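You operate a simulated robot arm through the tools that you are given. There is no shell and no other tool. Be economical: measure what you need, move in short steps, check, and stop when the job is done.

Carry out the task below with a simulated robot arm. There is one attempt and no reset: what you move stays moved.

TASK
Brake the wrap stand, lift the coil off, wipe the plate clean and load the yellow 30 m coil.
Fine: orange lever at HOLD; the old coil goes beside the crank; use the folded green cloth and put it back. What is to be rubbed or washed off counts as gone when no trace of it is left.

It is judged by the outcome, as a careful person would: the job done as asked, and still so three seconds after it is handed in. It fails if anything else is knocked over, pushed out of place, dropped, spilled or broken. Flat cloth is picked up by pressing the open fingertips on it (5 to 10 N) and closing them slowly along it; thin cloth reads only 2 to 8 mm in the jaws.

THE ROBOT
A 7-joint arm with a two-finger parallel gripper on a trunk, on a base that drives. Base frame: it is fixed to the floor where the robot stands at the start and does not move with it; the origin is under the middle of the robot, x ahead of it, y to its left, z up. Units: mm, degrees, N and s.
With the tool pointing down near the work surface it reaches from about 340 to 780 mm from the robot's upright axis, wherever it stands. Its first joint turns from -166.0 to 166.0 degrees. Places, roughly: film arm [900, 0, 1000]; orange lever of the wrap stand [500, 200, 800]; plate of the wrap stand [600, 0, 800]; steel bench beside the crank [600, -500, 700]; white latch of the roll holder [900, -100, 800]. Payload 3.91 kg.
Tool frame: the origin (TCP) lies between the finger pads and is the grasp point; the fingertips stand 30 mm ahead of it; z points along the fingers, y is the line along which they close. The gripper opens to 110 mm. The fingers are 20 mm wide and 10 mm thick; the gripper's body (48 by 112 mm) begins 55 mm behind the TCP.
Orientation is that of the tool frame in the base frame, as a unit quaternion [w, x, y, z]. With the fingers straight down and closing along the base's y, the tool's x points along the base's -x, its y along +y and its z along -z.

THE INTERFACE
- The arm moves only by the tool move_arm. Its argument "series" is a list of rows, each a list of 3 entries, a list of its own where there are three numbers: the shift along the tool's x, y, z in mm, then the turn, a rotation vector about the tool's x, y, z in degrees, then the gripper command, from -1 (fully open) to 1 (shut), values between in proportion. In form: [[[x, y, z], [ax, ay, az], hand], ...]. A call has 1 to 10 rows; each row shifts and turns the commanded pose from where the row before left it, along the tool's axes as they then stand. Rows are played at 5 a second. More than 50 mm and 8.6 degrees between two rows, or a gripper value outside its range, and nothing of the call is played. Where a pose cannot be reached the arm comes as near as it can. A force on the tool above 40 N (or 10 N above the force at the start of the call, whichever is more), or a blocked arm, ends the call early, and 0.2 s more pass. The fingers move at their own pace (about 153 mm/s each) and stop on an object; they squeeze with about 43 N. The grip force told is the motor's: it shows also when the fingers shut on nothing. Time passes only in rows, and 0.2 s behind the last, so rows that do not move let the fingers close. The reply holds the time, the measured pose of the TCP, the force on the tool along the base axes, the opening and the grip force, in the units named above and with some noise, with the torque about the TCP (base axes, N m) and any sound that the robot's microphone picked up, and new pictures: "views" is both (left out), scene, wrist or none.
- Cameras (640 x 400 px; columns grow to the right, rows downward): "scene" is now at [-5.5, 140.7, 1450.7]; the picture's right is [-0.22, -0.98, 0.00], its down [-0.75, 0.17, -0.64] and it looks along [0.63, -0.14, -0.77] (base axes); focal length 279 px, centre (320, 200). "wrist" rides on the gripper at [77, 7, -114] in the tool frame; the picture's right is [-0.09, 1.00, 0.00], its down [-0.80, -0.07, -0.59] and it looks along [-0.59, -0.05, 0.80] (tool axes); focal length 270 px, centre (320, 200). There is no depth. A picture from a camera that has moved, and an enlarged one, comes with that camera's place and axes in the base frame and with its lens. The place of the scene camera against the robot may be out by one fixed shift of up to 18 mm in any direction.
- raise_lower(by): slides the trunk up (or, below 0, down) by that many mm; the arm and the scene camera ride with it, the base frame stays. It gives what a move gives, with no picture.
- drive_base(legs): drives the robot by 1 to 6 legs, each [ahead, turn to the left] in mm and degrees, along the robot's own axes; the way and the turn of a leg run together, so that a leg with both is an arc; at most 1500 mm and 180 degrees a leg. The arm and the cameras ride along, it lands a little off, and it stops where it bumps. It gives what a move gives, and a new picture of the scene camera.
- aim_head(pan, tilt): turns the head with the scene camera to pan (to the left, within 155 degrees either way) and tilt (down, from -29 to 69), counted from straight ahead of the robot. It gives what a move gives, and a new picture of the scene camera.
- close_up(camera, box): a new picture of the part [left, top, right, bottom] of that camera's present view, enlarged. It takes no simulated time.
- job_done(): hands the job in; it is judged then, once.

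Work in short steps. Places have to be worked out from the pictures, the camera data and where the tool is seen: move nearer, look again, correct. Check each grasp and each placing, and mend what went wrong. You have 120 turns and 260 pictures in all, those below and enlarged ones among them. Open the gripper and draw the arm clear of the work before you hand the job in, unless the task says otherwise; then end with one line.

The tools are called by a JSON object that holds its "name" and its "arguments". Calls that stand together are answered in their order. move_arm: Moves the arm, as the interface text tells. Its arguments: {"type":"object","properties":{"series":{"type":"array"},"views":{"type":"string","enum":["both","scene","wrist","none"]}},"required":["series"]} The other tools are called the same way: raise_lower (by) slides the trunk up or down; drive_base (legs) drives the base; aim_head (pan, tilt) turns the head that bears the scene camera; close_up (camera, box) takes an enlarged picture of a part of a camera's view; job_done () hands the job in.

At the start:

```text
t: 0.0
eef_pos: [453.3, -59.2, 1030.3]
tool_rot: [0.001, -0.001, 1.0, -0.001]
ft_force: [-0.5, 0.8, 0.1]
moment: [0.03, 0.03, -0.01]
opening: 109.9
finger_force: 0.1
trunk travel left (down, up): [-450.0, 160.0]
robot x, y, heading: [1.6, 1.1, 0.2]
head pan, tilt: [-12.7, 50.0]
```

scene: 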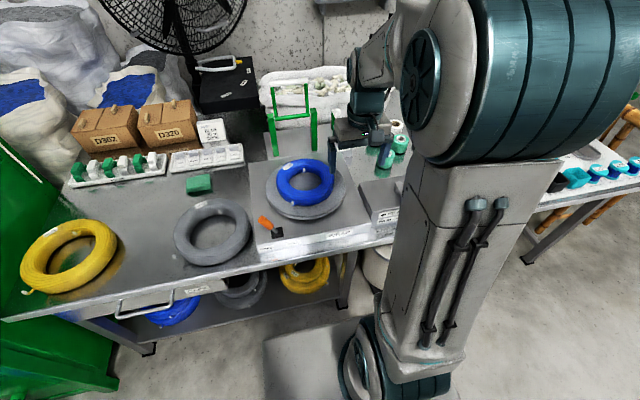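
wrist: 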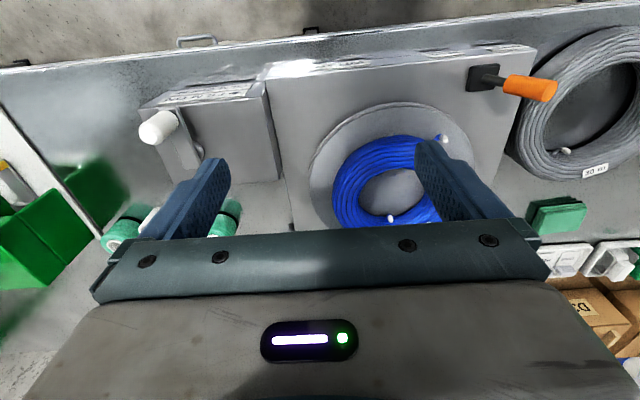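

The wrist view shows the blue coil on the plate, the orange lever, a gray coil and a green cloth. I'll take enlarged views to read labels and the lever's marks.

{"name": "close_up", "arguments": {"camera": "scene", "box": [160, 80, 420, 260]}}

{"name": "close_up", "arguments": {"camera": "scene", "box": [0, 150, 260, 330]}}

{"name": "close_up", "arguments": {"camera": "wrist", "box": [260, 20, 640, 270]}}

```text
2.22 times, centred on (290, 170) of scene
camera zoom: at [-5.5, 140.7, 1450.7], right [-0.22, -0.98, 0.0], down [-0.75, 0.17, -0.64], along [0.63, -0.14, -0.77], focal length 620 px, centre (387, 267)
```

zoom: 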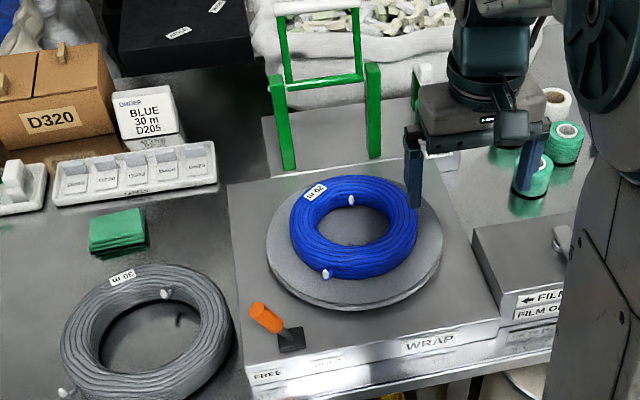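

```text
2.22 times, centred on (130, 240) of scene
camera zoom: at [-5.5, 140.7, 1450.7], right [-0.22, -0.98, 0.0], down [-0.75, 0.17, -0.64], along [0.63, -0.14, -0.77], focal length 620 px, centre (742, 111)
```

zoom: 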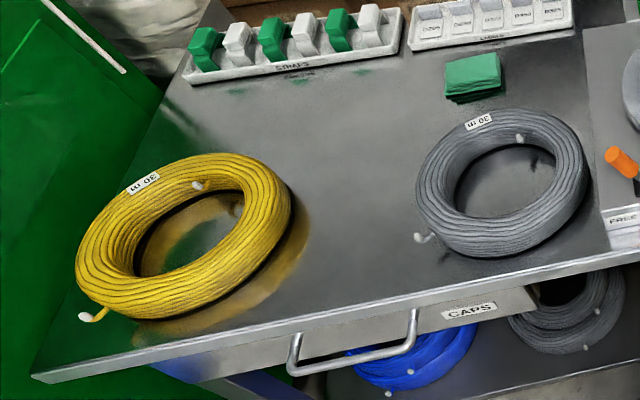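

```text
1.60 times, centred on (450, 145) of wrist
camera zoom: at [374.5, -52.3, 1144.1], right [0.09, 1.0, 0.0], down [0.8, -0.07, 0.59], along [0.59, -0.05, -0.8], focal length 432 px, centre (112, 288)
```

zoom: 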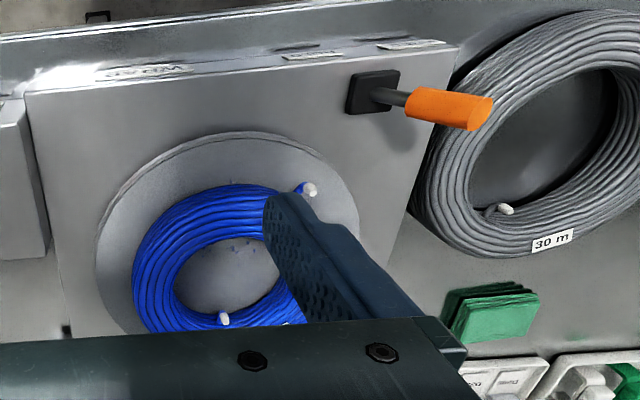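

I'll look right for the crank and bench, and zoom on the lever and its labels.

{"name": "close_up", "arguments": {"camera": "scene", "box": [250, 200, 350, 262]}}

{"name": "aim_head", "arguments": {"pan": -60, "tilt": 45}}

```text
6.40 times, centred on (300, 231) of scene
camera zoom: at [-5.5, 140.7, 1450.7], right [-0.22, -0.98, 0.0], down [-0.75, 0.17, -0.64], along [0.63, -0.14, -0.77], focal length 1786 px, centre (448, 2)
```

zoom: 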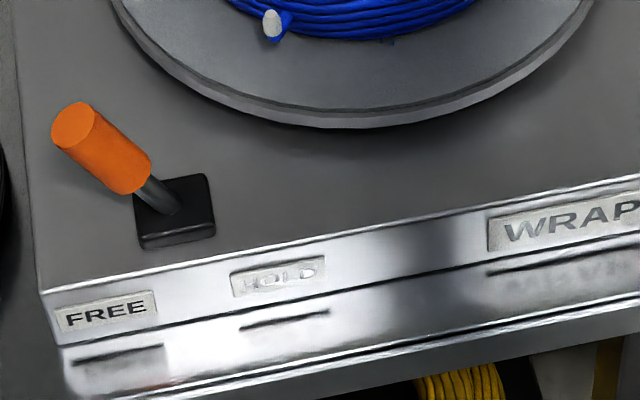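

```text
t: 1.1
eef_pos: [452.9, -58.8, 1030.0]
tool_rot: [0.0, 0.0, 1.0, 0.0]
ft_force: [0.0, 0.1, 0.1]
moment: [-0.01, 0.01, 0.01]
opening: 110.0
finger_force: 0.0
trunk travel left (down, up): [-450.0, 160.0]
robot x, y, heading: [0.3, 0.8, -0.0]
head pan, tilt: [-60.0, 45.0]
camera scene: at [-39.8, 87.2, 1457.7], right [-0.87, -0.5, 0.0], down [-0.35, 0.61, -0.71], along [0.35, -0.61, -0.71], focal length 279 px, centre (320, 200)
```

scene: 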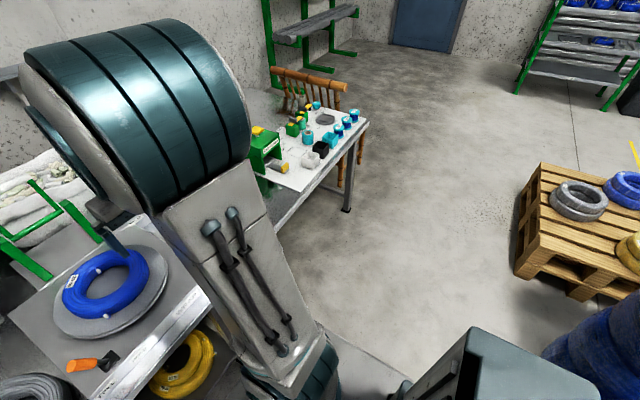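

The lever leans left (FREE); HOLD is on its right. The arm hides the crank area, so I swing the tool right and look with the wrist camera.

{"name": "move_arm", "arguments": {"series": [[[0, -50, 0], [0, 0, 0], -1], [[0, -50, 0], [0, 0, 0], -1], [[0, -50, 0], [0, 0, 0], -1], [[0, -50, 0], [0, 0, 0], -1], [[0, -50, 0], [0, 0, 0], -1], [[0, -50, 0], [0, 0, 0], -1], [[0, -50, 0], [0, 0, 0], -1], [[0, -50, 0], [0, 0, 0], -1]]}}

```text
t: 3.0
eef_pos: [453.6, -459.0, 1030.0]
tool_rot: [0.0, 0.0, 1.0, 0.001]
ft_force: [0.2, -0.5, -0.1]
moment: [0.02, -0.01, 0.02]
opening: 109.9
finger_force: 0.1
trunk travel left (down, up): [-450.0, 160.0]
robot x, y, heading: [-2.4, -1.3, 0.0]
head pan, tilt: [-60.0, 45.0]
camera scene: at [-39.7, 86.2, 1457.7], right [-0.87, -0.5, 0.0], down [-0.35, 0.61, -0.71], along [0.35, -0.61, -0.71], focal length 279 px, centre (320, 200)
camera wrist: at [375.4, -452.8, 1144.1], right [0.09, 1.0, 0.0], down [0.8, -0.07, 0.59], along [0.59, -0.05, -0.8], focal length 270 px, centre (320, 200)
```

scene: 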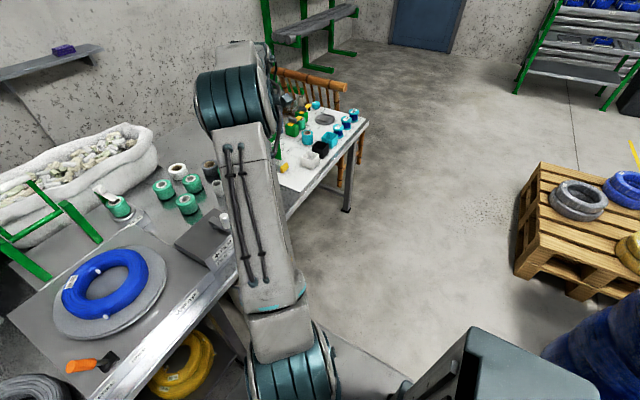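
wrist: 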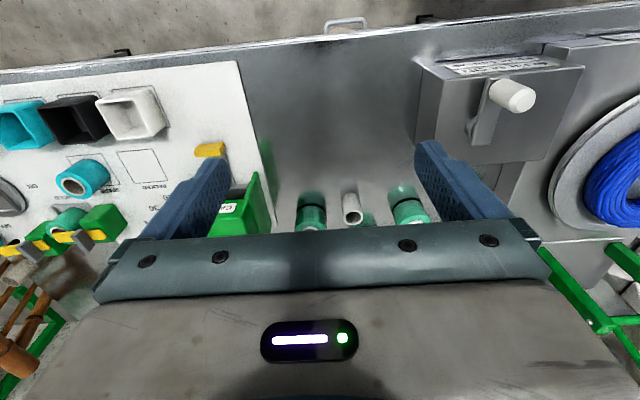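

I zoom in on the free bench area between crank box and mat, and on the crank box label.

{"name": "close_up", "arguments": {"camera": "wrist", "box": [220, 20, 640, 260]}}

{"name": "aim_head", "arguments": {"pan": -12, "tilt": 50}}

```text
1.52 times, centred on (430, 140) of wrist
camera zoom: at [375.4, -452.8, 1144.1], right [0.09, 1.0, 0.0], down [0.8, -0.07, 0.59], along [0.59, -0.05, -0.8], focal length 412 px, centre (152, 291)
```

zoom: 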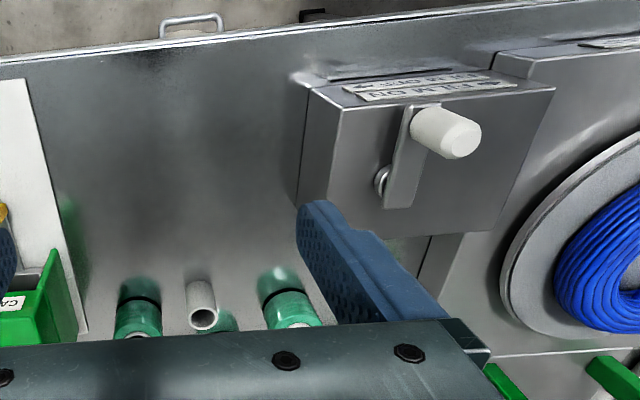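

```text
t: 4.1
eef_pos: [454.0, -457.4, 1028.7]
tool_rot: [0.0, -0.001, 1.0, 0.0]
ft_force: [-0.3, -0.5, 0.6]
moment: [-0.01, 0.03, -0.01]
opening: 110.3
finger_force: 0.1
trunk travel left (down, up): [-450.0, 160.0]
robot x, y, heading: [-3.4, -1.0, -0.4]
head pan, tilt: [-12.0, 50.0]
camera scene: at [-5.2, 141.3, 1450.8], right [-0.21, -0.98, 0.0], down [-0.75, 0.16, -0.64], along [0.63, -0.13, -0.77], focal length 279 px, centre (320, 200)
```

scene: 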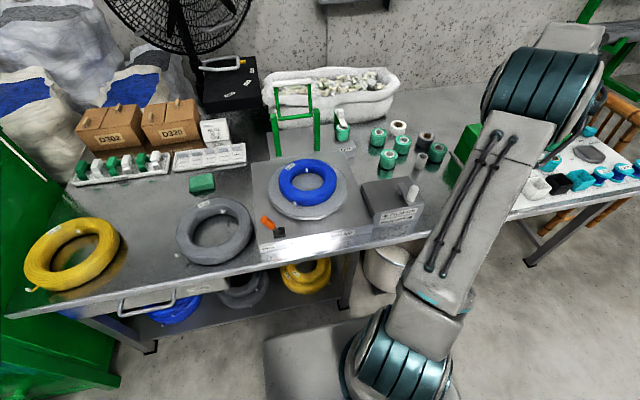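

Crank box is at about (490,-230); the free bench spot right of it is near (560,-440). The lever's tip is about (479,201,823), pivot (479,166,742). I move left above the lever with fingers closed.

{"name": "move_arm", "arguments": {"series": [[[0, 50, 0], [0, 0, 0], 0], [[0, 50, 0], [0, 0, 0], 1], [[0, 50, 0], [0, 0, 0], 1], [[0, 50, 0], [0, 0, 0], 1], [[0, 50, 0], [0, 0, 0], 1], [[0, 50, 0], [0, 0, 0], 1], [[0, 50, 0], [0, 0, 0], 1], [[0, 50, 0], [0, 0, 0], 1], [[0, 50, 0], [0, 0, 0], 1], [[0, 50, 0], [0, 0, 0], 1]], "views": "none"}}

{"name": "move_arm", "arguments": {"series": [[[-6, 50, 0], [0, 0, 0], 1], [[-6, 50, 0], [0, 0, 0], 1], [[-6, 50, 0], [0, 0, 0], 1], [[-7, 50, 0], [0, 0, 0], 1], [[0, 0, 50], [0, 0, 0], 1], [[0, 0, 50], [0, 0, 0], 1], [[0, 0, 0], [0, 0, 0], 1]]}}

```text
t: 6.3
eef_pos: [451.3, 43.4, 1030.9]
tool_rot: [0.001, 0.0, 1.0, 0.001]
ft_force: [0.4, -0.4, -0.7]
moment: [0.02, 0.02, 0.0]
opening: 0.1
finger_force: 37.6
trunk travel left (down, up): [-450.0, 160.0]
robot x, y, heading: [-1.8, 2.5, -0.1]
head pan, tilt: [-12.0, 50.0]
```

```text
refused: row 1 steps farther than a row can; nothing moved
```

The combined step was over 50 mm; I repeat with smaller rows.

{"name": "move_arm", "arguments": {"series": [[[-5, 48, 0], [0, 0, 0], 1], [[-5, 48, 0], [0, 0, 0], 1], [[-5, 48, 0], [0, 0, 0], 1], [[-5, 48, 0], [0, 0, 0], 1], [[-7, 14, 0], [0, 0, 0], 1], [[0, 0, 50], [0, 0, 0], 1], [[0, 0, 50], [0, 0, 0], 1], [[0, 0, 0], [0, 0, 0], 1]]}}

```text
t: 8.1
eef_pos: [481.9, 245.8, 929.7]
tool_rot: [0.0, 0.0, 1.0, 0.0]
ft_force: [0.6, -0.4, -0.6]
moment: [0.01, -0.02, 0.0]
opening: 0.0
finger_force: 37.9
trunk travel left (down, up): [-450.0, 160.0]
robot x, y, heading: [1.1, 3.3, 0.1]
head pan, tilt: [-12.0, 50.0]
camera scene: at [-5.1, 141.8, 1450.8], right [-0.21, -0.98, 0.0], down [-0.75, 0.16, -0.64], along [0.63, -0.13, -0.77], focal length 279 px, centre (320, 200)
camera wrist: at [402.4, 253.9, 1043.4], right [0.09, 1.0, 0.0], down [0.8, -0.07, 0.59], along [0.59, -0.05, -0.8], focal length 270 px, centre (320, 200)
```

scene: 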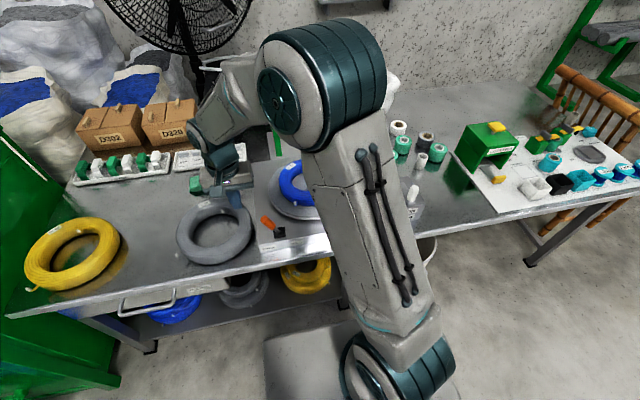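
wrist: 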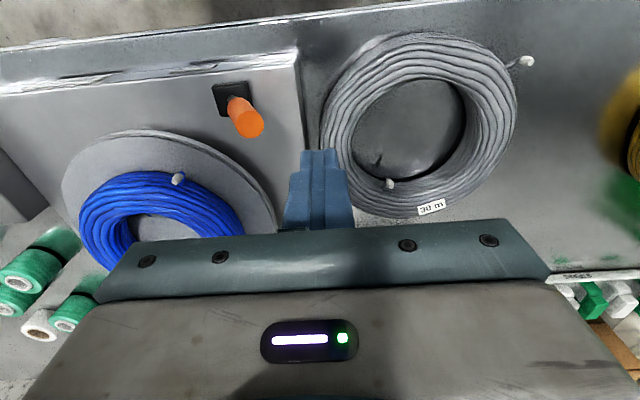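

The lever knob tip is near (479,192,820). I lower beside it and push gently toward -y.

{"name": "move_arm", "arguments": {"series": [[[0, 0, 50], [0, 0, 0], 1], [[0, 0, 50], [0, 0, 0], 1], [[0, 0, 5], [0, 0, 0], 1], [[0, -15, 0], [0, 0, 0], 1], [[0, -12, 0], [0, 0, 0], 1], [[0, -10, 0], [0, 0, 0], 1], [[0, -10, 0], [0, 0, 0], 1], [[0, -10, 0], [0, 0, 0], 1], [[0, -10, 0], [0, 0, 0], 1]]}}

```text
t: 10.1
eef_pos: [479.5, 179.1, 823.7]
tool_rot: [0.0, 0.0, 1.0, -0.001]
ft_force: [-0.1, -0.3, -0.4]
moment: [0.0, -0.01, 0.01]
opening: 0.1
finger_force: 37.1
trunk travel left (down, up): [-450.0, 160.0]
robot x, y, heading: [2.5, 0.6, -0.0]
head pan, tilt: [-12.0, 50.0]
camera scene: at [-5.2, 141.6, 1450.7], right [-0.21, -0.98, 0.0], down [-0.75, 0.16, -0.64], along [0.63, -0.13, -0.77], focal length 279 px, centre (320, 200)
camera wrist: at [401.7, 185.9, 938.9], right [0.09, 1.0, 0.0], down [0.8, -0.07, 0.59], along [0.59, -0.05, -0.8], focal length 270 px, centre (320, 200)
```

scene: 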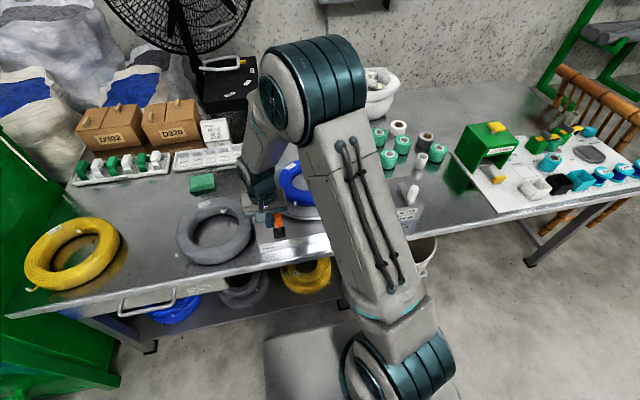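
wrist: 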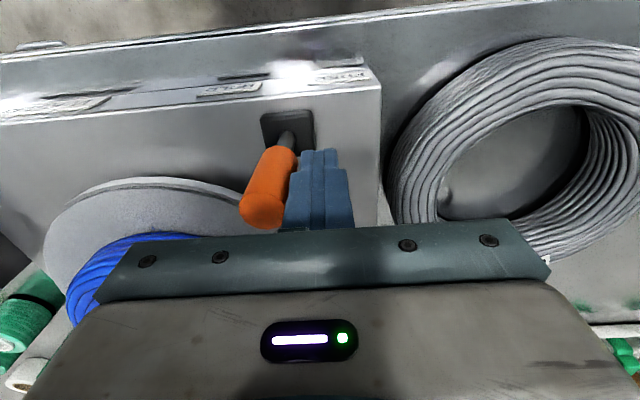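

The lever is moving with my fingers, about upright now. I continue pushing right until resisted.

{"name": "move_arm", "arguments": {"series": [[[0, -8, 0], [0, 0, 0], 1], [[0, -8, 0], [0, 0, 0], 1], [[0, -8, 0], [0, 0, 0], 1], [[0, -6, 0], [0, 0, 0], 1]], "views": "wrist"}}

```text
t: 11.2
eef_pos: [479.8, 160.0, 826.3]
tool_rot: [0.001, -0.007, 1.0, 0.006]
ft_force: [2.0, 13.9, -5.9]
moment: [0.51, -0.03, -0.01]
opening: 0.0
finger_force: 38.0
trunk travel left (down, up): [-450.0, 160.0]
robot x, y, heading: [3.2, -2.4, 0.6]
head pan, tilt: [-12.0, 50.0]
stopped in row 4: the force on the tool passed its limit at 42 N (the readings are from after the stop); the commanded pose is now the measured one
camera wrist: at [400.7, 165.4, 939.5], right [0.07, 1.0, 0.01], down [0.8, -0.07, 0.6], along [0.6, -0.04, -0.8], focal length 270 px, centre (320, 200)
```

wrist: 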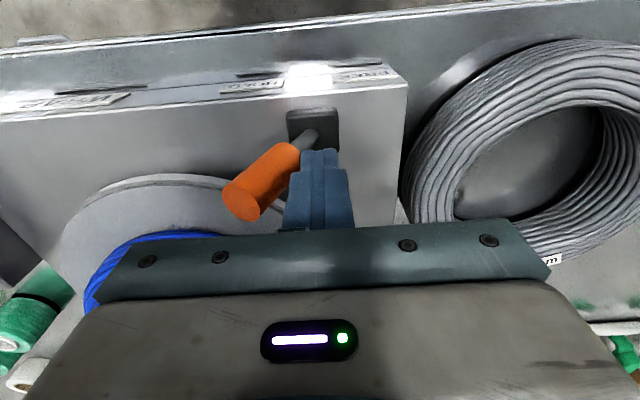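

Hard stop reached at the mirrored angle — it looks like HOLD. I back off, rise and check it stays.

{"name": "move_arm", "arguments": {"series": [[[0, 15, 0], [0, 0, 0], 1], [[0, 0, -50], [0, 0, 0], 1], [[0, 0, -50], [0, 0, 0], 1], [[0, 0, -50], [0, 0, 0], 0], [[0, -48, -10], [0, 0, 0], -1], [[0, -48, 0], [0, 0, 0], -1], [[15, -45, 0], [0, 0, 0], -1], [[15, -15, 0], [0, 0, 0], -1]]}}

```text
t: 13.0
eef_pos: [448.8, 14.8, 985.6]
tool_rot: [0.001, -0.004, 1.0, 0.005]
ft_force: [-0.3, -0.1, -0.7]
moment: [0.01, -0.03, 0.04]
opening: 110.2
finger_force: 0.1
trunk travel left (down, up): [-450.0, 160.0]
robot x, y, heading: [-0.3, 1.9, 0.5]
head pan, tilt: [-12.0, 50.0]
camera scene: at [-6.7, 141.4, 1450.8], right [-0.2, -0.98, 0.0], down [-0.75, 0.15, -0.64], along [0.63, -0.13, -0.77], focal length 279 px, centre (320, 200)
camera wrist: at [370.5, 19.5, 1099.4], right [0.08, 1.0, 0.01], down [0.8, -0.07, 0.6], along [0.6, -0.04, -0.8], focal length 270 px, centre (320, 200)
```

scene: 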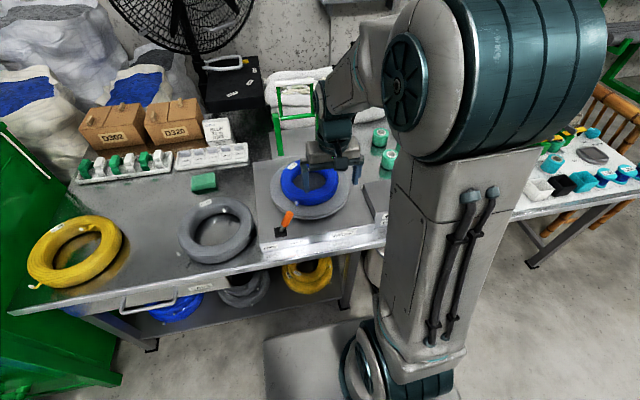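
wrist: 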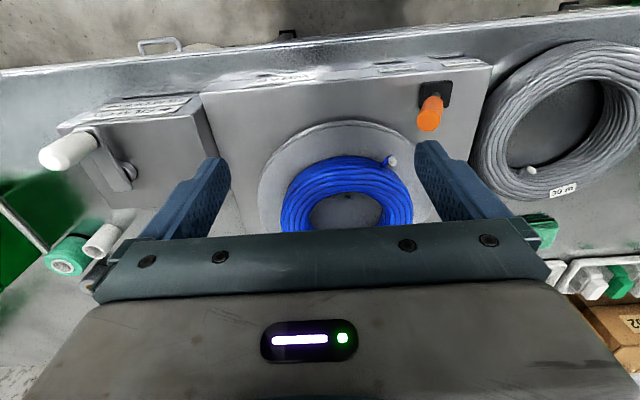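

The lever now leans right to HOLD. The blue coil's centre is about (630,45) with ~190 outer and ~90 inner diameter; I move above its near bundle and yaw the tool 90° for a radial pinch.

{"name": "move_arm", "arguments": {"series": [[[-40, 10, 0], [0, 0, 0], -1], [[-40, 10, 0], [0, 0, 0], -1], [[-36, 10, 0], [0, 0, 0], -1], [[0, 0, 0], [0, 0, 8.5], -1], [[0, 0, 0], [0, 0, 8.5], -1], [[0, 0, 0], [0, 0, 8.5], -1], [[0, 0, 0], [0, 0, 8.5], -1], [[0, 0, 0], [0, 0, 8.5], -1], [[0, 0, 0], [0, 0, 8.5], -1], [[0, 0, 0], [0, 0, 8.5], -1]], "views": "none"}}

{"name": "move_arm", "arguments": {"series": [[[0, 0, 0], [0, 0, 8.5], -1], [[0, 0, 0], [0, 0, 8.5], -1], [[0, 0, 0], [0, 0, 8.5], -1], [[0, 0, 0], [0, 0, 5], -1]]}}

```text
t: 15.2
eef_pos: [564.5, 46.9, 985.4]
tool_rot: [0.0, 0.493, 0.87, 0.004]
ft_force: [0.2, -0.8, 0.0]
moment: [0.04, 0.04, -0.01]
opening: 109.8
finger_force: 0.0
trunk travel left (down, up): [-450.0, 160.0]
robot x, y, heading: [5.2, 2.6, 0.7]
head pan, tilt: [-12.0, 50.0]
```

```text
t: 16.2
eef_pos: [565.6, 46.0, 984.5]
tool_rot: [-0.001, 0.705, 0.71, 0.003]
ft_force: [0.0, -0.4, 0.6]
moment: [0.01, 0.03, 0.02]
opening: 110.2
finger_force: 0.1
trunk travel left (down, up): [-450.0, 160.0]
robot x, y, heading: [1.2, -0.5, 0.4]
head pan, tilt: [-12.0, 50.0]
camera scene: at [-6.3, 141.7, 1450.8], right [-0.2, -0.98, 0.0], down [-0.75, 0.15, -0.64], along [0.63, -0.13, -0.77], focal length 279 px, centre (320, 200)
camera wrist: at [570.6, 122.4, 1100.2], right [1.0, -0.08, 0.0], down [-0.07, -0.81, 0.59], along [-0.04, -0.59, -0.81], focal length 270 px, centre (320, 200)
```

scene: 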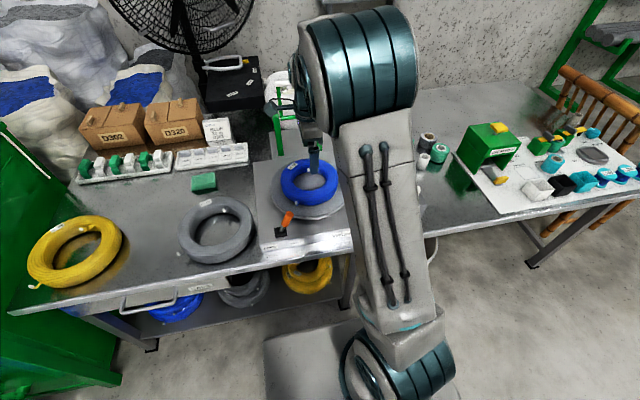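
wrist: 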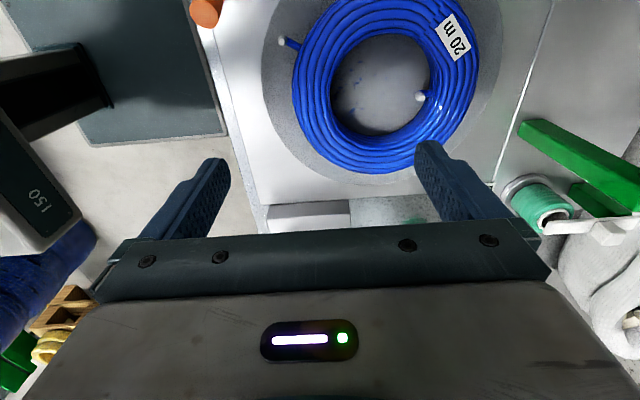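

Clear view: near bundle spans about x 538–580 at y 46, so pinch centre x≈560. I descend to check.

{"name": "move_arm", "arguments": {"series": [[[0, -5, 50], [0, 0, 0], -1], [[0, 0, 50], [0, 0, 0], -1], [[0, 0, 40], [0, 0, 0], -1]], "views": "wrist"}}

```text
refused: row 1 steps farther than a row can; nothing moved
```

Reissue with smaller steps.

{"name": "move_arm", "arguments": {"series": [[[0, -5, 49], [0, 0, 0], -1], [[0, 0, 49], [0, 0, 0], -1], [[0, 0, 42], [0, 0, 0], -1]], "views": "wrist"}}

```text
t: 17.0
eef_pos: [562.0, 46.4, 845.6]
tool_rot: [-0.001, 0.703, 0.711, 0.003]
ft_force: [0.3, -0.1, 0.1]
moment: [-0.01, -0.01, -0.04]
opening: 109.7
finger_force: 0.0
trunk travel left (down, up): [-450.0, 160.0]
robot x, y, heading: [-1.2, -0.6, 0.3]
head pan, tilt: [-12.0, 50.0]
camera wrist: at [566.0, 123.0, 960.5], right [1.0, -0.08, 0.0], down [-0.06, -0.81, 0.59], along [-0.04, -0.59, -0.81], focal length 270 px, centre (320, 200)
```

wrist: 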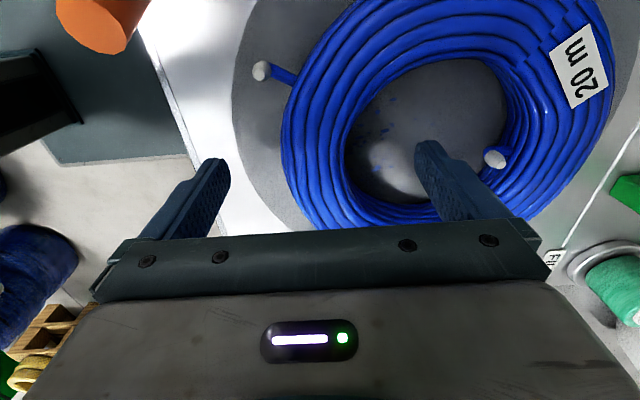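

The fingers straddle the bundle. I lower slowly toward the plate.

{"name": "move_arm", "arguments": {"series": [[[0, 0, 30], [0, 0, 0], -1], [[0, 0, 10], [0, 0, 0], -1], [[0, 0, 8], [0, 0, 0], -1], [[0, 0, 6], [0, 0, 0], -1]], "views": "both"}}

```text
t: 17.7
eef_pos: [561.7, 47.2, 808.7]
tool_rot: [0.0, 0.704, 0.711, 0.007]
ft_force: [-9.7, -0.2, 24.7]
moment: [-0.27, 1.77, -0.06]
opening: 110.0
finger_force: 0.0
trunk travel left (down, up): [-450.0, 160.0]
robot x, y, heading: [-2.3, -1.3, 0.4]
head pan, tilt: [-12.0, 50.0]
stopped in row 3: the force on the tool passed its limit at 53 N (the readings are from after the stop); the commanded pose is now the measured one
camera scene: at [-9.7, 141.5, 1451.2], right [-0.2, -0.98, 0.0], down [-0.75, 0.15, -0.64], along [0.63, -0.13, -0.76], focal length 279 px, centre (320, 200)
camera wrist: at [564.5, 123.1, 923.7], right [1.0, -0.08, 0.01], down [-0.07, -0.81, 0.59], along [-0.04, -0.58, -0.81], focal length 270 px, centre (320, 200)
```

scene: 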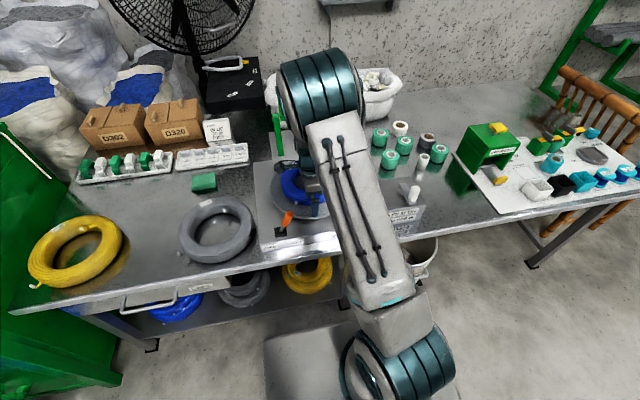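
wrist: 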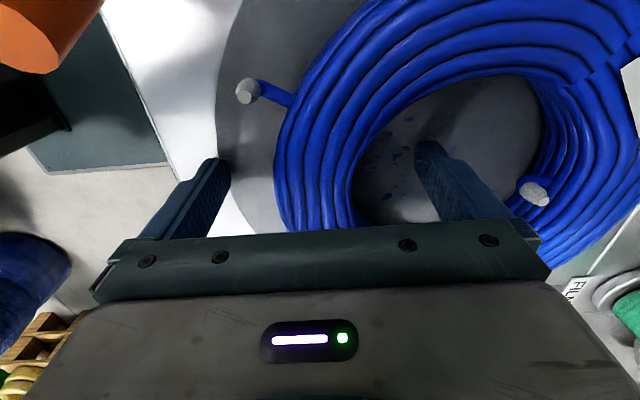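

Outer fingertip touched the plate (top ≈778). I raise 4 mm and close slowly on the bundle.

{"name": "move_arm", "arguments": {"series": [[[0, 0, -5], [0, 0, 0], -1], [[0, 0, 0], [0, 0, 0], -0.3], [[0, 0, 0], [0, 0, 0], 0.1], [[0, 0, 0], [0, 0, 0], 0.5], [[0, 0, 0], [0, 0, 0], 1], [[0, 0, 0], [0, 0, 0], 1]], "views": "wrist"}}

```text
t: 19.1
eef_pos: [564.3, 46.6, 809.1]
tool_rot: [-0.002, 0.703, 0.711, 0.005]
ft_force: [-0.3, -0.3, 0.2]
moment: [-0.08, 0.45, -0.01]
opening: 35.2
finger_force: 43.0
trunk travel left (down, up): [-450.0, 160.0]
robot x, y, heading: [2.4, -0.2, 0.5]
head pan, tilt: [-12.0, 50.0]
camera wrist: at [567.1, 123.0, 925.0], right [1.0, -0.08, 0.01], down [-0.07, -0.81, 0.59], along [-0.04, -0.58, -0.81], focal length 270 px, centre (320, 200)
```

wrist: 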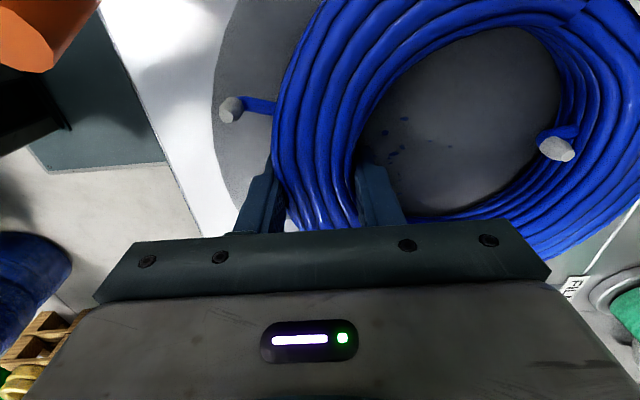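

Gripped at 35 mm. I lift a little and check for tilt and weight.

{"name": "move_arm", "arguments": {"series": [[[0, 0, -10], [0, 0, 0], 1], [[0, 0, -15], [0, 0, 0], 1], [[0, 0, -20], [0, 0, 0], 1], [[0, 0, 0], [0, 0, 0], 1]], "views": "both"}}

```text
t: 20.1
eef_pos: [562.6, 47.2, 857.6]
tool_rot: [-0.001, 0.704, 0.71, 0.007]
ft_force: [0.2, -0.4, -5.1]
moment: [-0.06, 0.4, 0.01]
opening: 35.3
finger_force: 42.7
trunk travel left (down, up): [-450.0, 160.0]
robot x, y, heading: [-0.6, -2.0, 0.4]
head pan, tilt: [-12.0, 50.0]
camera scene: at [-5.8, 141.8, 1450.7], right [-0.2, -0.98, 0.0], down [-0.75, 0.15, -0.64], along [0.63, -0.13, -0.77], focal length 279 px, centre (320, 200)
camera wrist: at [567.3, 123.4, 971.0], right [1.0, -0.08, 0.01], down [-0.07, -0.81, 0.59], along [-0.04, -0.58, -0.81], focal length 270 px, centre (320, 200)
```

scene: 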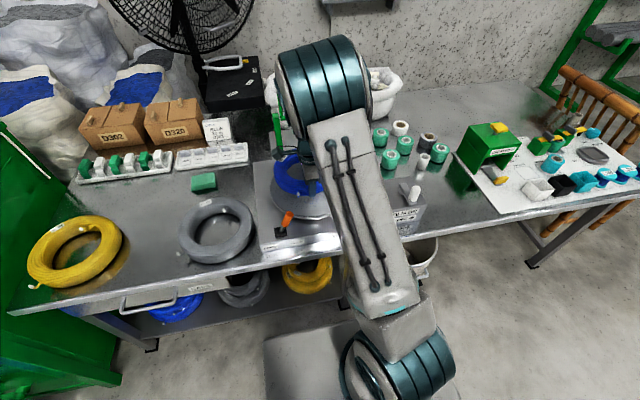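
wrist: 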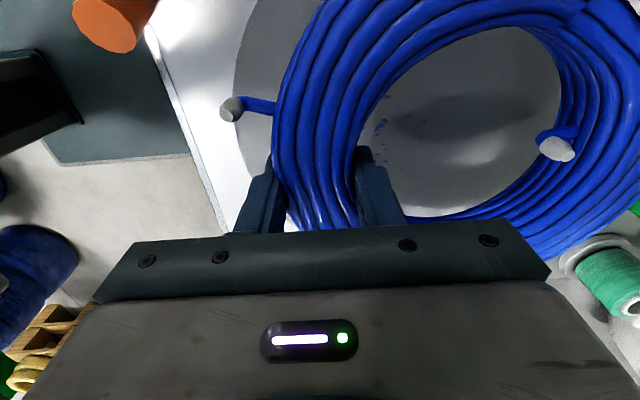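

It weighs only ~5 N and stays level. I lift to ~950 and carry it right past the crank.

{"name": "move_arm", "arguments": {"series": [[[0, 0, -48], [0, 0, 0], 1], [[0, 0, -48], [0, 0, 0], 1], [[0, -38, 0], [0, 0, 0], 1], [[0, -38, 0], [0, 0, 0], 1], [[-48, 0, 0], [0, 0, 0], 1], [[-48, 0, 0], [0, 0, 0], 1], [[-48, 0, 0], [0, 0, 0], 1], [[-48, 0, 0], [0, 0, 0], 1], [[-48, 0, 0], [0, 0, 0], 1], [[-48, 0, 0], [0, 0, 0], 1]], "views": "scene"}}

{"name": "move_arm", "arguments": {"series": [[[-48, 0, 0], [0, 0, 0], 1], [[-48, 0, 0], [0, 0, 0], 1], [[-48, 0, 0], [0, 0, 0], 1], [[-48, 0, 0], [0, 0, 0], 1], [[0, 0, 0], [0, 0, 0], 1]], "views": "both"}}

```text
t: 22.3
eef_pos: [488.7, -245.1, 946.6]
tool_rot: [0.0, 0.704, 0.71, 0.007]
ft_force: [-0.9, 0.2, -6.1]
moment: [-0.04, 0.4, 0.01]
opening: 35.2
finger_force: 43.2
trunk travel left (down, up): [-450.0, 160.0]
robot x, y, heading: [2.1, 1.1, 0.4]
head pan, tilt: [-12.0, 50.0]
camera scene: at [-5.6, 140.6, 1450.9], right [-0.2, -0.98, 0.0], down [-0.75, 0.15, -0.64], along [0.63, -0.13, -0.77], focal length 279 px, centre (320, 200)
```

scene: 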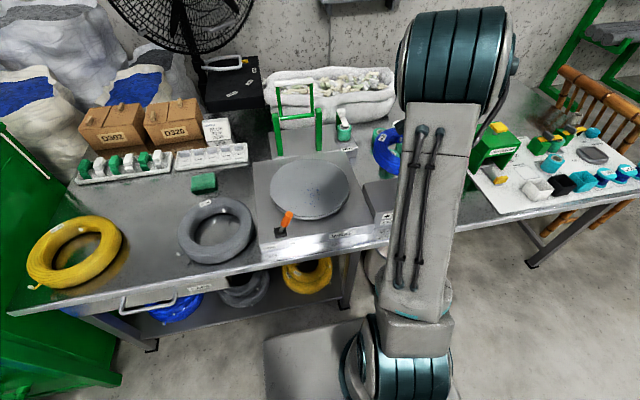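

```text
t: 23.5
eef_pos: [491.0, -434.4, 945.0]
tool_rot: [-0.001, 0.703, 0.711, 0.007]
ft_force: [-0.1, -0.2, -6.4]
moment: [-0.04, 0.48, 0.01]
opening: 35.1
finger_force: 43.3
trunk travel left (down, up): [-450.0, 160.0]
robot x, y, heading: [1.2, 0.1, 0.6]
head pan, tilt: [-12.0, 50.0]
camera scene: at [-5.9, 140.9, 1450.8], right [-0.2, -0.98, 0.0], down [-0.75, 0.15, -0.64], along [0.63, -0.13, -0.77], focal length 279 px, centre (320, 200)
camera wrist: at [495.0, -358.7, 1060.6], right [1.0, -0.08, 0.01], down [-0.07, -0.81, 0.59], along [-0.04, -0.58, -0.81], focal length 270 px, centre (320, 200)
```

scene: 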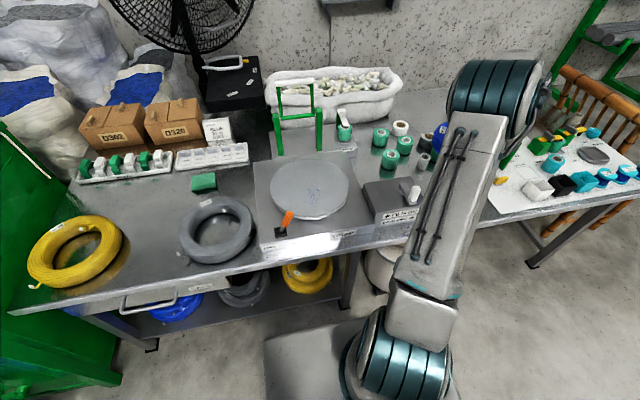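
wrist: 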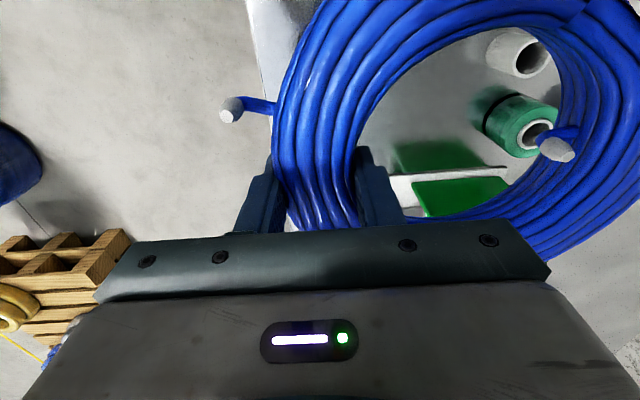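

Spot is clear: rolls start at x≈690, mat at y≈-579, box edge at y≈-316. I lower the coil, first fast then finely.

{"name": "move_arm", "arguments": {"series": [[[0, 0, 48], [0, 0, 0], 1], [[0, 0, 48], [0, 0, 0], 1], [[0, 0, 40], [0, 0, 0], 1], [[0, 0, 15], [0, 0, 0], 1]], "views": "both"}}

```text
t: 24.5
eef_pos: [492.2, -434.1, 794.5]
tool_rot: [0.0, 0.704, 0.71, 0.007]
ft_force: [0.1, -0.1, -5.5]
moment: [-0.04, 0.45, 0.02]
opening: 35.3
finger_force: 43.4
trunk travel left (down, up): [-450.0, 160.0]
robot x, y, heading: [-2.8, 0.4, 0.8]
head pan, tilt: [-12.0, 50.0]
camera scene: at [-5.6, 140.8, 1450.9], right [-0.2, -0.98, 0.0], down [-0.75, 0.15, -0.64], along [0.63, -0.13, -0.77], focal length 279 px, centre (320, 200)
camera wrist: at [496.7, -357.6, 909.2], right [1.0, -0.08, 0.01], down [-0.07, -0.81, 0.59], along [-0.04, -0.58, -0.81], focal length 270 px, centre (320, 200)
```

scene: 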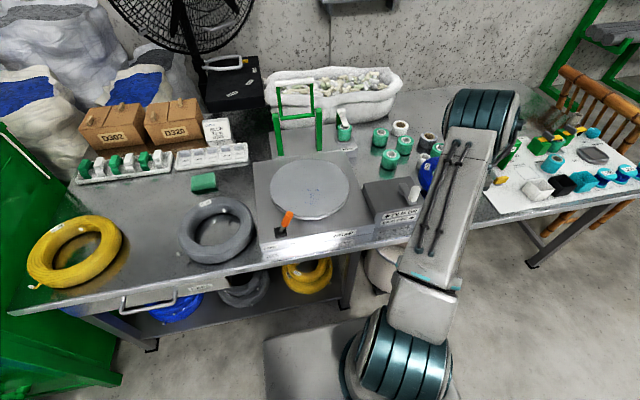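
wrist: 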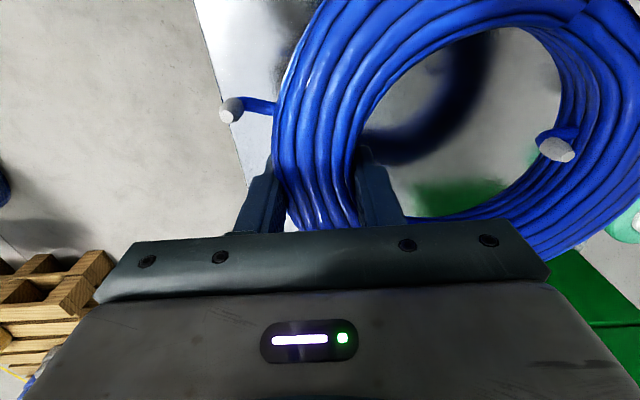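

Bench top seems ≈704. I lower 45 mm, then 4 mm steps until contact.

{"name": "move_arm", "arguments": {"series": [[[0, 0, 25], [0, 0, 0], 1], [[0, 0, 18], [0, 0, 0], 1], [[0, 0, 5], [0, 0, 0], 1], [[0, 0, 4], [0, 0, 0], 1], [[0, 0, 4], [0, 0, 0], 1], [[0, 0, 4], [0, 0, 0], 1]], "views": "none"}}

```text
t: 25.9
eef_pos: [493.3, -433.5, 733.9]
tool_rot: [-0.001, 0.703, 0.711, 0.007]
ft_force: [-0.2, 0.5, -6.2]
moment: [-0.03, 0.45, 0.03]
opening: 35.1
finger_force: 42.4
trunk travel left (down, up): [-450.0, 160.0]
robot x, y, heading: [0.0, 3.1, 0.4]
head pan, tilt: [-12.0, 50.0]
```

Not in contact yet; continue down in small steps.

{"name": "move_arm", "arguments": {"series": [[[0, 0, 4], [0, 0, 0], 1], [[0, 0, 4], [0, 0, 0], 1], [[0, 0, 4], [0, 0, 0], 1], [[0, 0, 4], [0, 0, 0], 1], [[0, 0, 4], [0, 0, 0], 1]], "views": "wrist"}}

```text
t: 26.8
eef_pos: [494.0, -433.8, 729.6]
tool_rot: [0.006, 0.704, 0.711, 0.005]
ft_force: [-1.4, 0.0, 20.4]
moment: [0.92, 0.94, -0.06]
opening: 34.9
finger_force: 43.1
trunk travel left (down, up): [-450.0, 160.0]
robot x, y, heading: [2.6, -1.5, 0.5]
head pan, tilt: [-12.0, 50.0]
stopped in row 4: the force on the tool passed its limit at 46 N (the readings are from after the stop); the commanded pose is now the measured one
camera wrist: at [497.0, -358.1, 845.4], right [1.0, -0.08, 0.02], down [-0.07, -0.8, 0.59], along [-0.03, -0.59, -0.81], focal length 270 px, centre (320, 200)
```

wrist: 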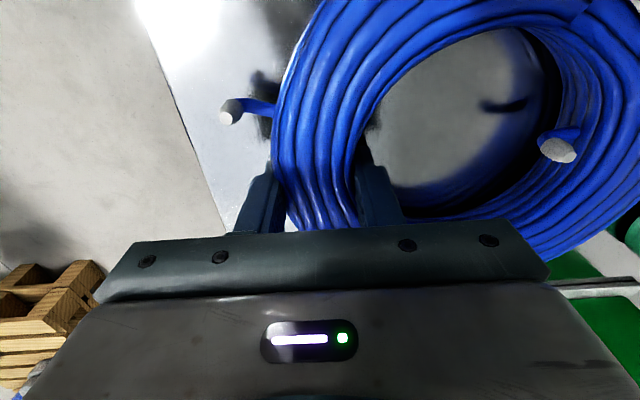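

Contact at TCP≈730 (bench ≈700). I ease up 2 mm, open and retreat straight up.

{"name": "move_arm", "arguments": {"series": [[[0, 0, -2], [0, 0, 0], 1], [[0, 0, 0], [0, 0, 0], 0.1], [[0, 0, 0], [0, 0, 0], -0.4], [[0, 0, 0], [0, 0, 0], -0.4], [[0, 0, -40], [0, 0, 0], -0.4], [[0, 0, -48], [0, 0, 0], -0.4], [[0, 0, -48], [0, 0, 0], -0.4], [[0, 0, -48], [0, 0, 0], -0.4], [[0, 0, -40], [0, 0, 0], -0.4]], "views": "both"}}

```text
t: 28.8
eef_pos: [491.8, -434.1, 953.6]
tool_rot: [0.004, 0.704, 0.71, 0.007]
ft_force: [-1.1, 0.3, -0.8]
moment: [-0.03, -0.02, -0.01]
opening: 77.1
finger_force: 0.2
trunk travel left (down, up): [-450.0, 160.0]
robot x, y, heading: [-2.7, -0.3, 0.4]
head pan, tilt: [-12.0, 50.0]
camera scene: at [-6.6, 141.6, 1450.7], right [-0.2, -0.98, 0.0], down [-0.75, 0.15, -0.64], along [0.63, -0.13, -0.77], focal length 279 px, centre (320, 200)
camera wrist: at [494.4, -358.6, 1068.7], right [1.0, -0.08, 0.01], down [-0.07, -0.8, 0.59], along [-0.04, -0.59, -0.81], focal length 270 px, centre (320, 200)
```

scene: 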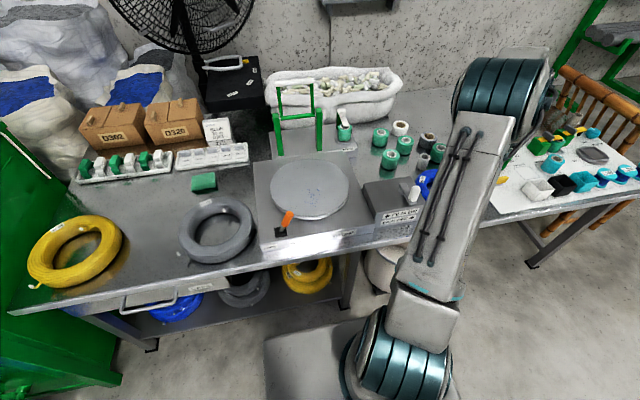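
wrist: 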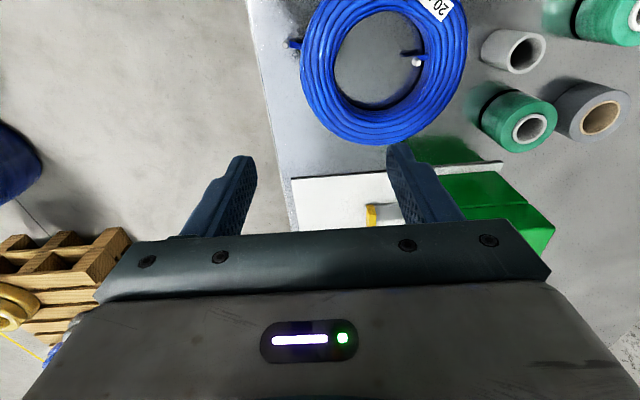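

Blue coil rests flat beside the crank. Cloth (~765,408) and yellow coil (~530,757) are out of reach from here, so I'll reposition the base; first a close look at the stained plate and the cloth.

{"name": "close_up", "arguments": {"camera": "scene", "box": [255, 145, 365, 245]}}

{"name": "close_up", "arguments": {"camera": "scene", "box": [165, 130, 265, 210]}}

{"name": "move_arm", "arguments": {"series": [[[40, -25, -12], [0, 0, 0], -0.4], [[40, -25, -12], [0, 0, 0], -0.4], [[40, -25, -12], [0, 0, 0], -0.4], [[40, -25, -12], [0, 0, 0], -0.4], [[48, 0, -12], [0, 0, 0], -0.4], [[48, 0, -12], [0, 0, 0], -0.4], [[48, 0, -12], [0, 0, 0], -0.4], [[48, 0, -12], [0, 0, 0], -0.4], [[48, 0, -12], [0, 0, 0], -0.4]], "views": "none"}}

{"name": "aim_head", "arguments": {"pan": 45, "tilt": 45}}

```text
4.00 times, centred on (310, 195) of scene
camera zoom: at [-6.6, 141.6, 1450.7], right [-0.2, -0.98, 0.0], down [-0.75, 0.15, -0.64], along [0.63, -0.13, -0.77], focal length 1116 px, centre (360, 220)
```

zoom: 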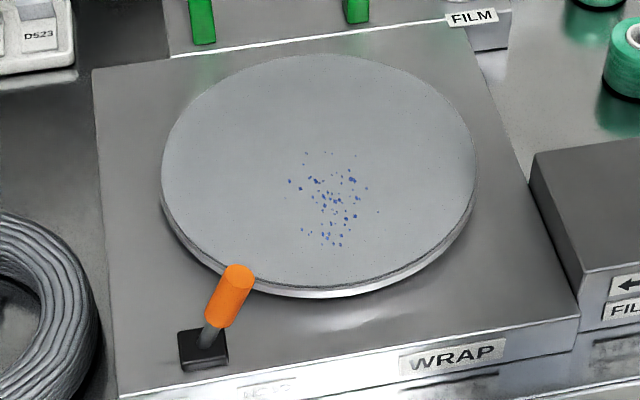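

```text
5.00 times, centred on (215, 170) of scene
camera zoom: at [-6.6, 141.6, 1450.7], right [-0.2, -0.98, 0.0], down [-0.75, 0.15, -0.64], along [0.63, -0.13, -0.77], focal length 1395 px, centre (845, 350)
```

zoom: 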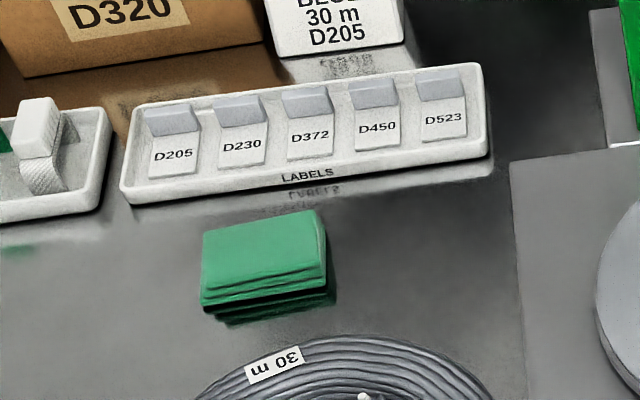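

```text
t: 30.8
eef_pos: [386.3, -38.0, 1062.1]
tool_rot: [0.004, 0.704, 0.71, 0.007]
ft_force: [0.2, 0.4, -0.5]
moment: [0.0, 0.01, -0.01]
opening: 77.2
finger_force: 0.1
trunk travel left (down, up): [-450.0, 160.0]
robot x, y, heading: [-2.2, 1.8, 0.6]
head pan, tilt: [-12.0, 50.0]
```

```text
t: 32.0
eef_pos: [386.1, -38.3, 1061.7]
tool_rot: [0.004, 0.703, 0.711, 0.006]
ft_force: [0.1, 0.4, 0.2]
moment: [0.02, -0.01, -0.03]
opening: 76.9
finger_force: 0.1
trunk travel left (down, up): [-450.0, 160.0]
robot x, y, heading: [-0.3, -1.4, 0.5]
head pan, tilt: [45.0, 45.0]
camera scene: at [-24.8, 215.0, 1457.7], right [0.71, -0.7, 0.0], down [-0.5, -0.5, -0.71], along [0.5, 0.5, -0.71], focal length 279 px, centre (320, 200)
```

scene: 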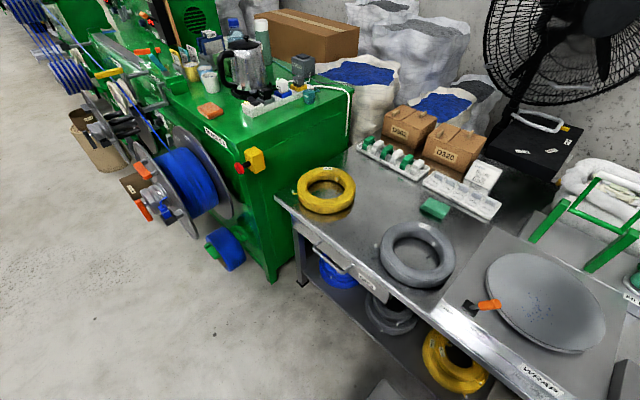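

Floor to the left is free. Arm is tucked at (386,-38,1062); I drive: back 100, turn left, 330 forward, turn back, forward 140.

{"name": "drive_base", "arguments": {"legs": [[-100, 0], [0, 90], [330, 0], [0, -90], [120, 0]]}}

```text
t: 43.5
eef_pos: [402.5, 289.9, 1060.5]
tool_rot: [0.004, 0.706, 0.708, 0.006]
ft_force: [-0.4, -0.7, 0.5]
moment: [-0.01, 0.02, 0.02]
opening: 76.9
finger_force: 0.0
trunk travel left (down, up): [-450.0, 160.0]
robot x, y, heading: [14.8, 330.8, 0.3]
head pan, tilt: [45.0, 45.0]
camera scene: at [-7.2, 545.5, 1457.7], right [0.71, -0.7, 0.0], down [-0.5, -0.5, -0.71], along [0.5, 0.5, -0.71], focal length 279 px, centre (320, 200)
```

scene: 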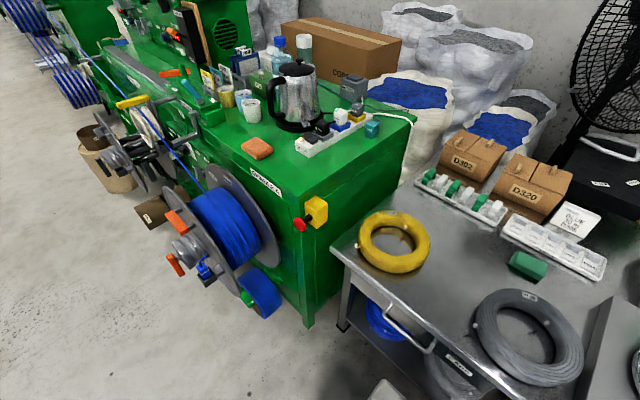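

At (15,331) with clearance; I move 40 mm closer to gain reach, then look ahead.

{"name": "drive_base", "arguments": {"legs": [[40, 0]]}}

{"name": "aim_head", "arguments": {"pan": 0, "tilt": 50}}

```text
t: 44.4
eef_pos: [443.2, 290.7, 1061.3]
tool_rot: [0.003, 0.705, 0.709, 0.006]
ft_force: [0.4, 0.1, -0.2]
moment: [-0.03, 0.06, 0.0]
opening: 77.2
finger_force: 0.1
trunk travel left (down, up): [-450.0, 160.0]
robot x, y, heading: [55.0, 331.6, -0.1]
head pan, tilt: [45.0, 45.0]
camera scene: at [32.6, 545.7, 1457.7], right [0.71, -0.7, 0.0], down [-0.5, -0.5, -0.71], along [0.5, 0.5, -0.71], focal length 279 px, centre (320, 200)
```

scene: 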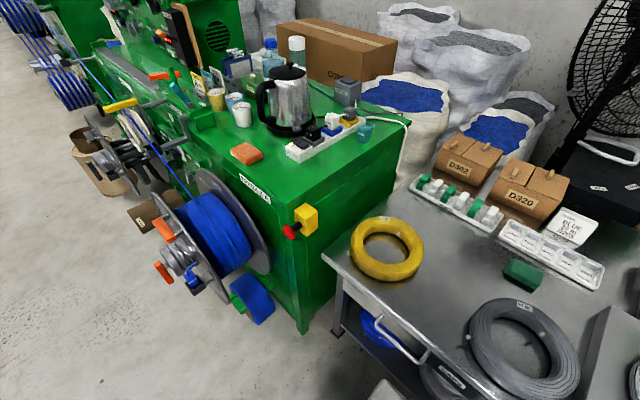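

```text
t: 45.5
eef_pos: [441.9, 291.8, 1060.4]
tool_rot: [0.004, 0.705, 0.709, 0.006]
ft_force: [0.5, -0.1, 1.3]
moment: [0.04, -0.02, -0.01]
opening: 77.1
finger_force: 0.1
trunk travel left (down, up): [-450.0, 160.0]
robot x, y, heading: [54.5, 328.3, 0.2]
head pan, tilt: [0.0, 50.0]
camera scene: at [51.7, 488.3, 1450.8], right [0.0, -1.0, 0.0], down [-0.77, 0.0, -0.64], along [0.64, 0.0, -0.77], focal length 279 px, centre (320, 200)
```

scene: 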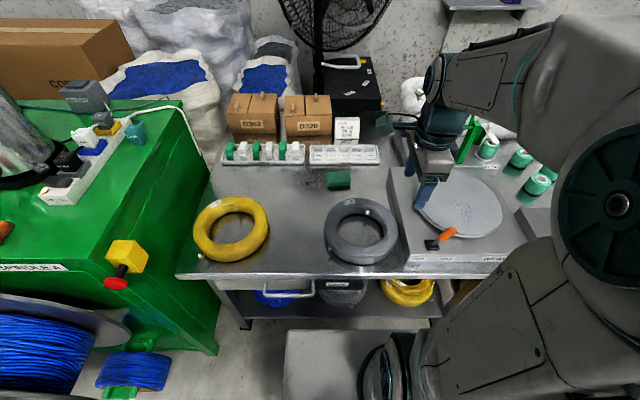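

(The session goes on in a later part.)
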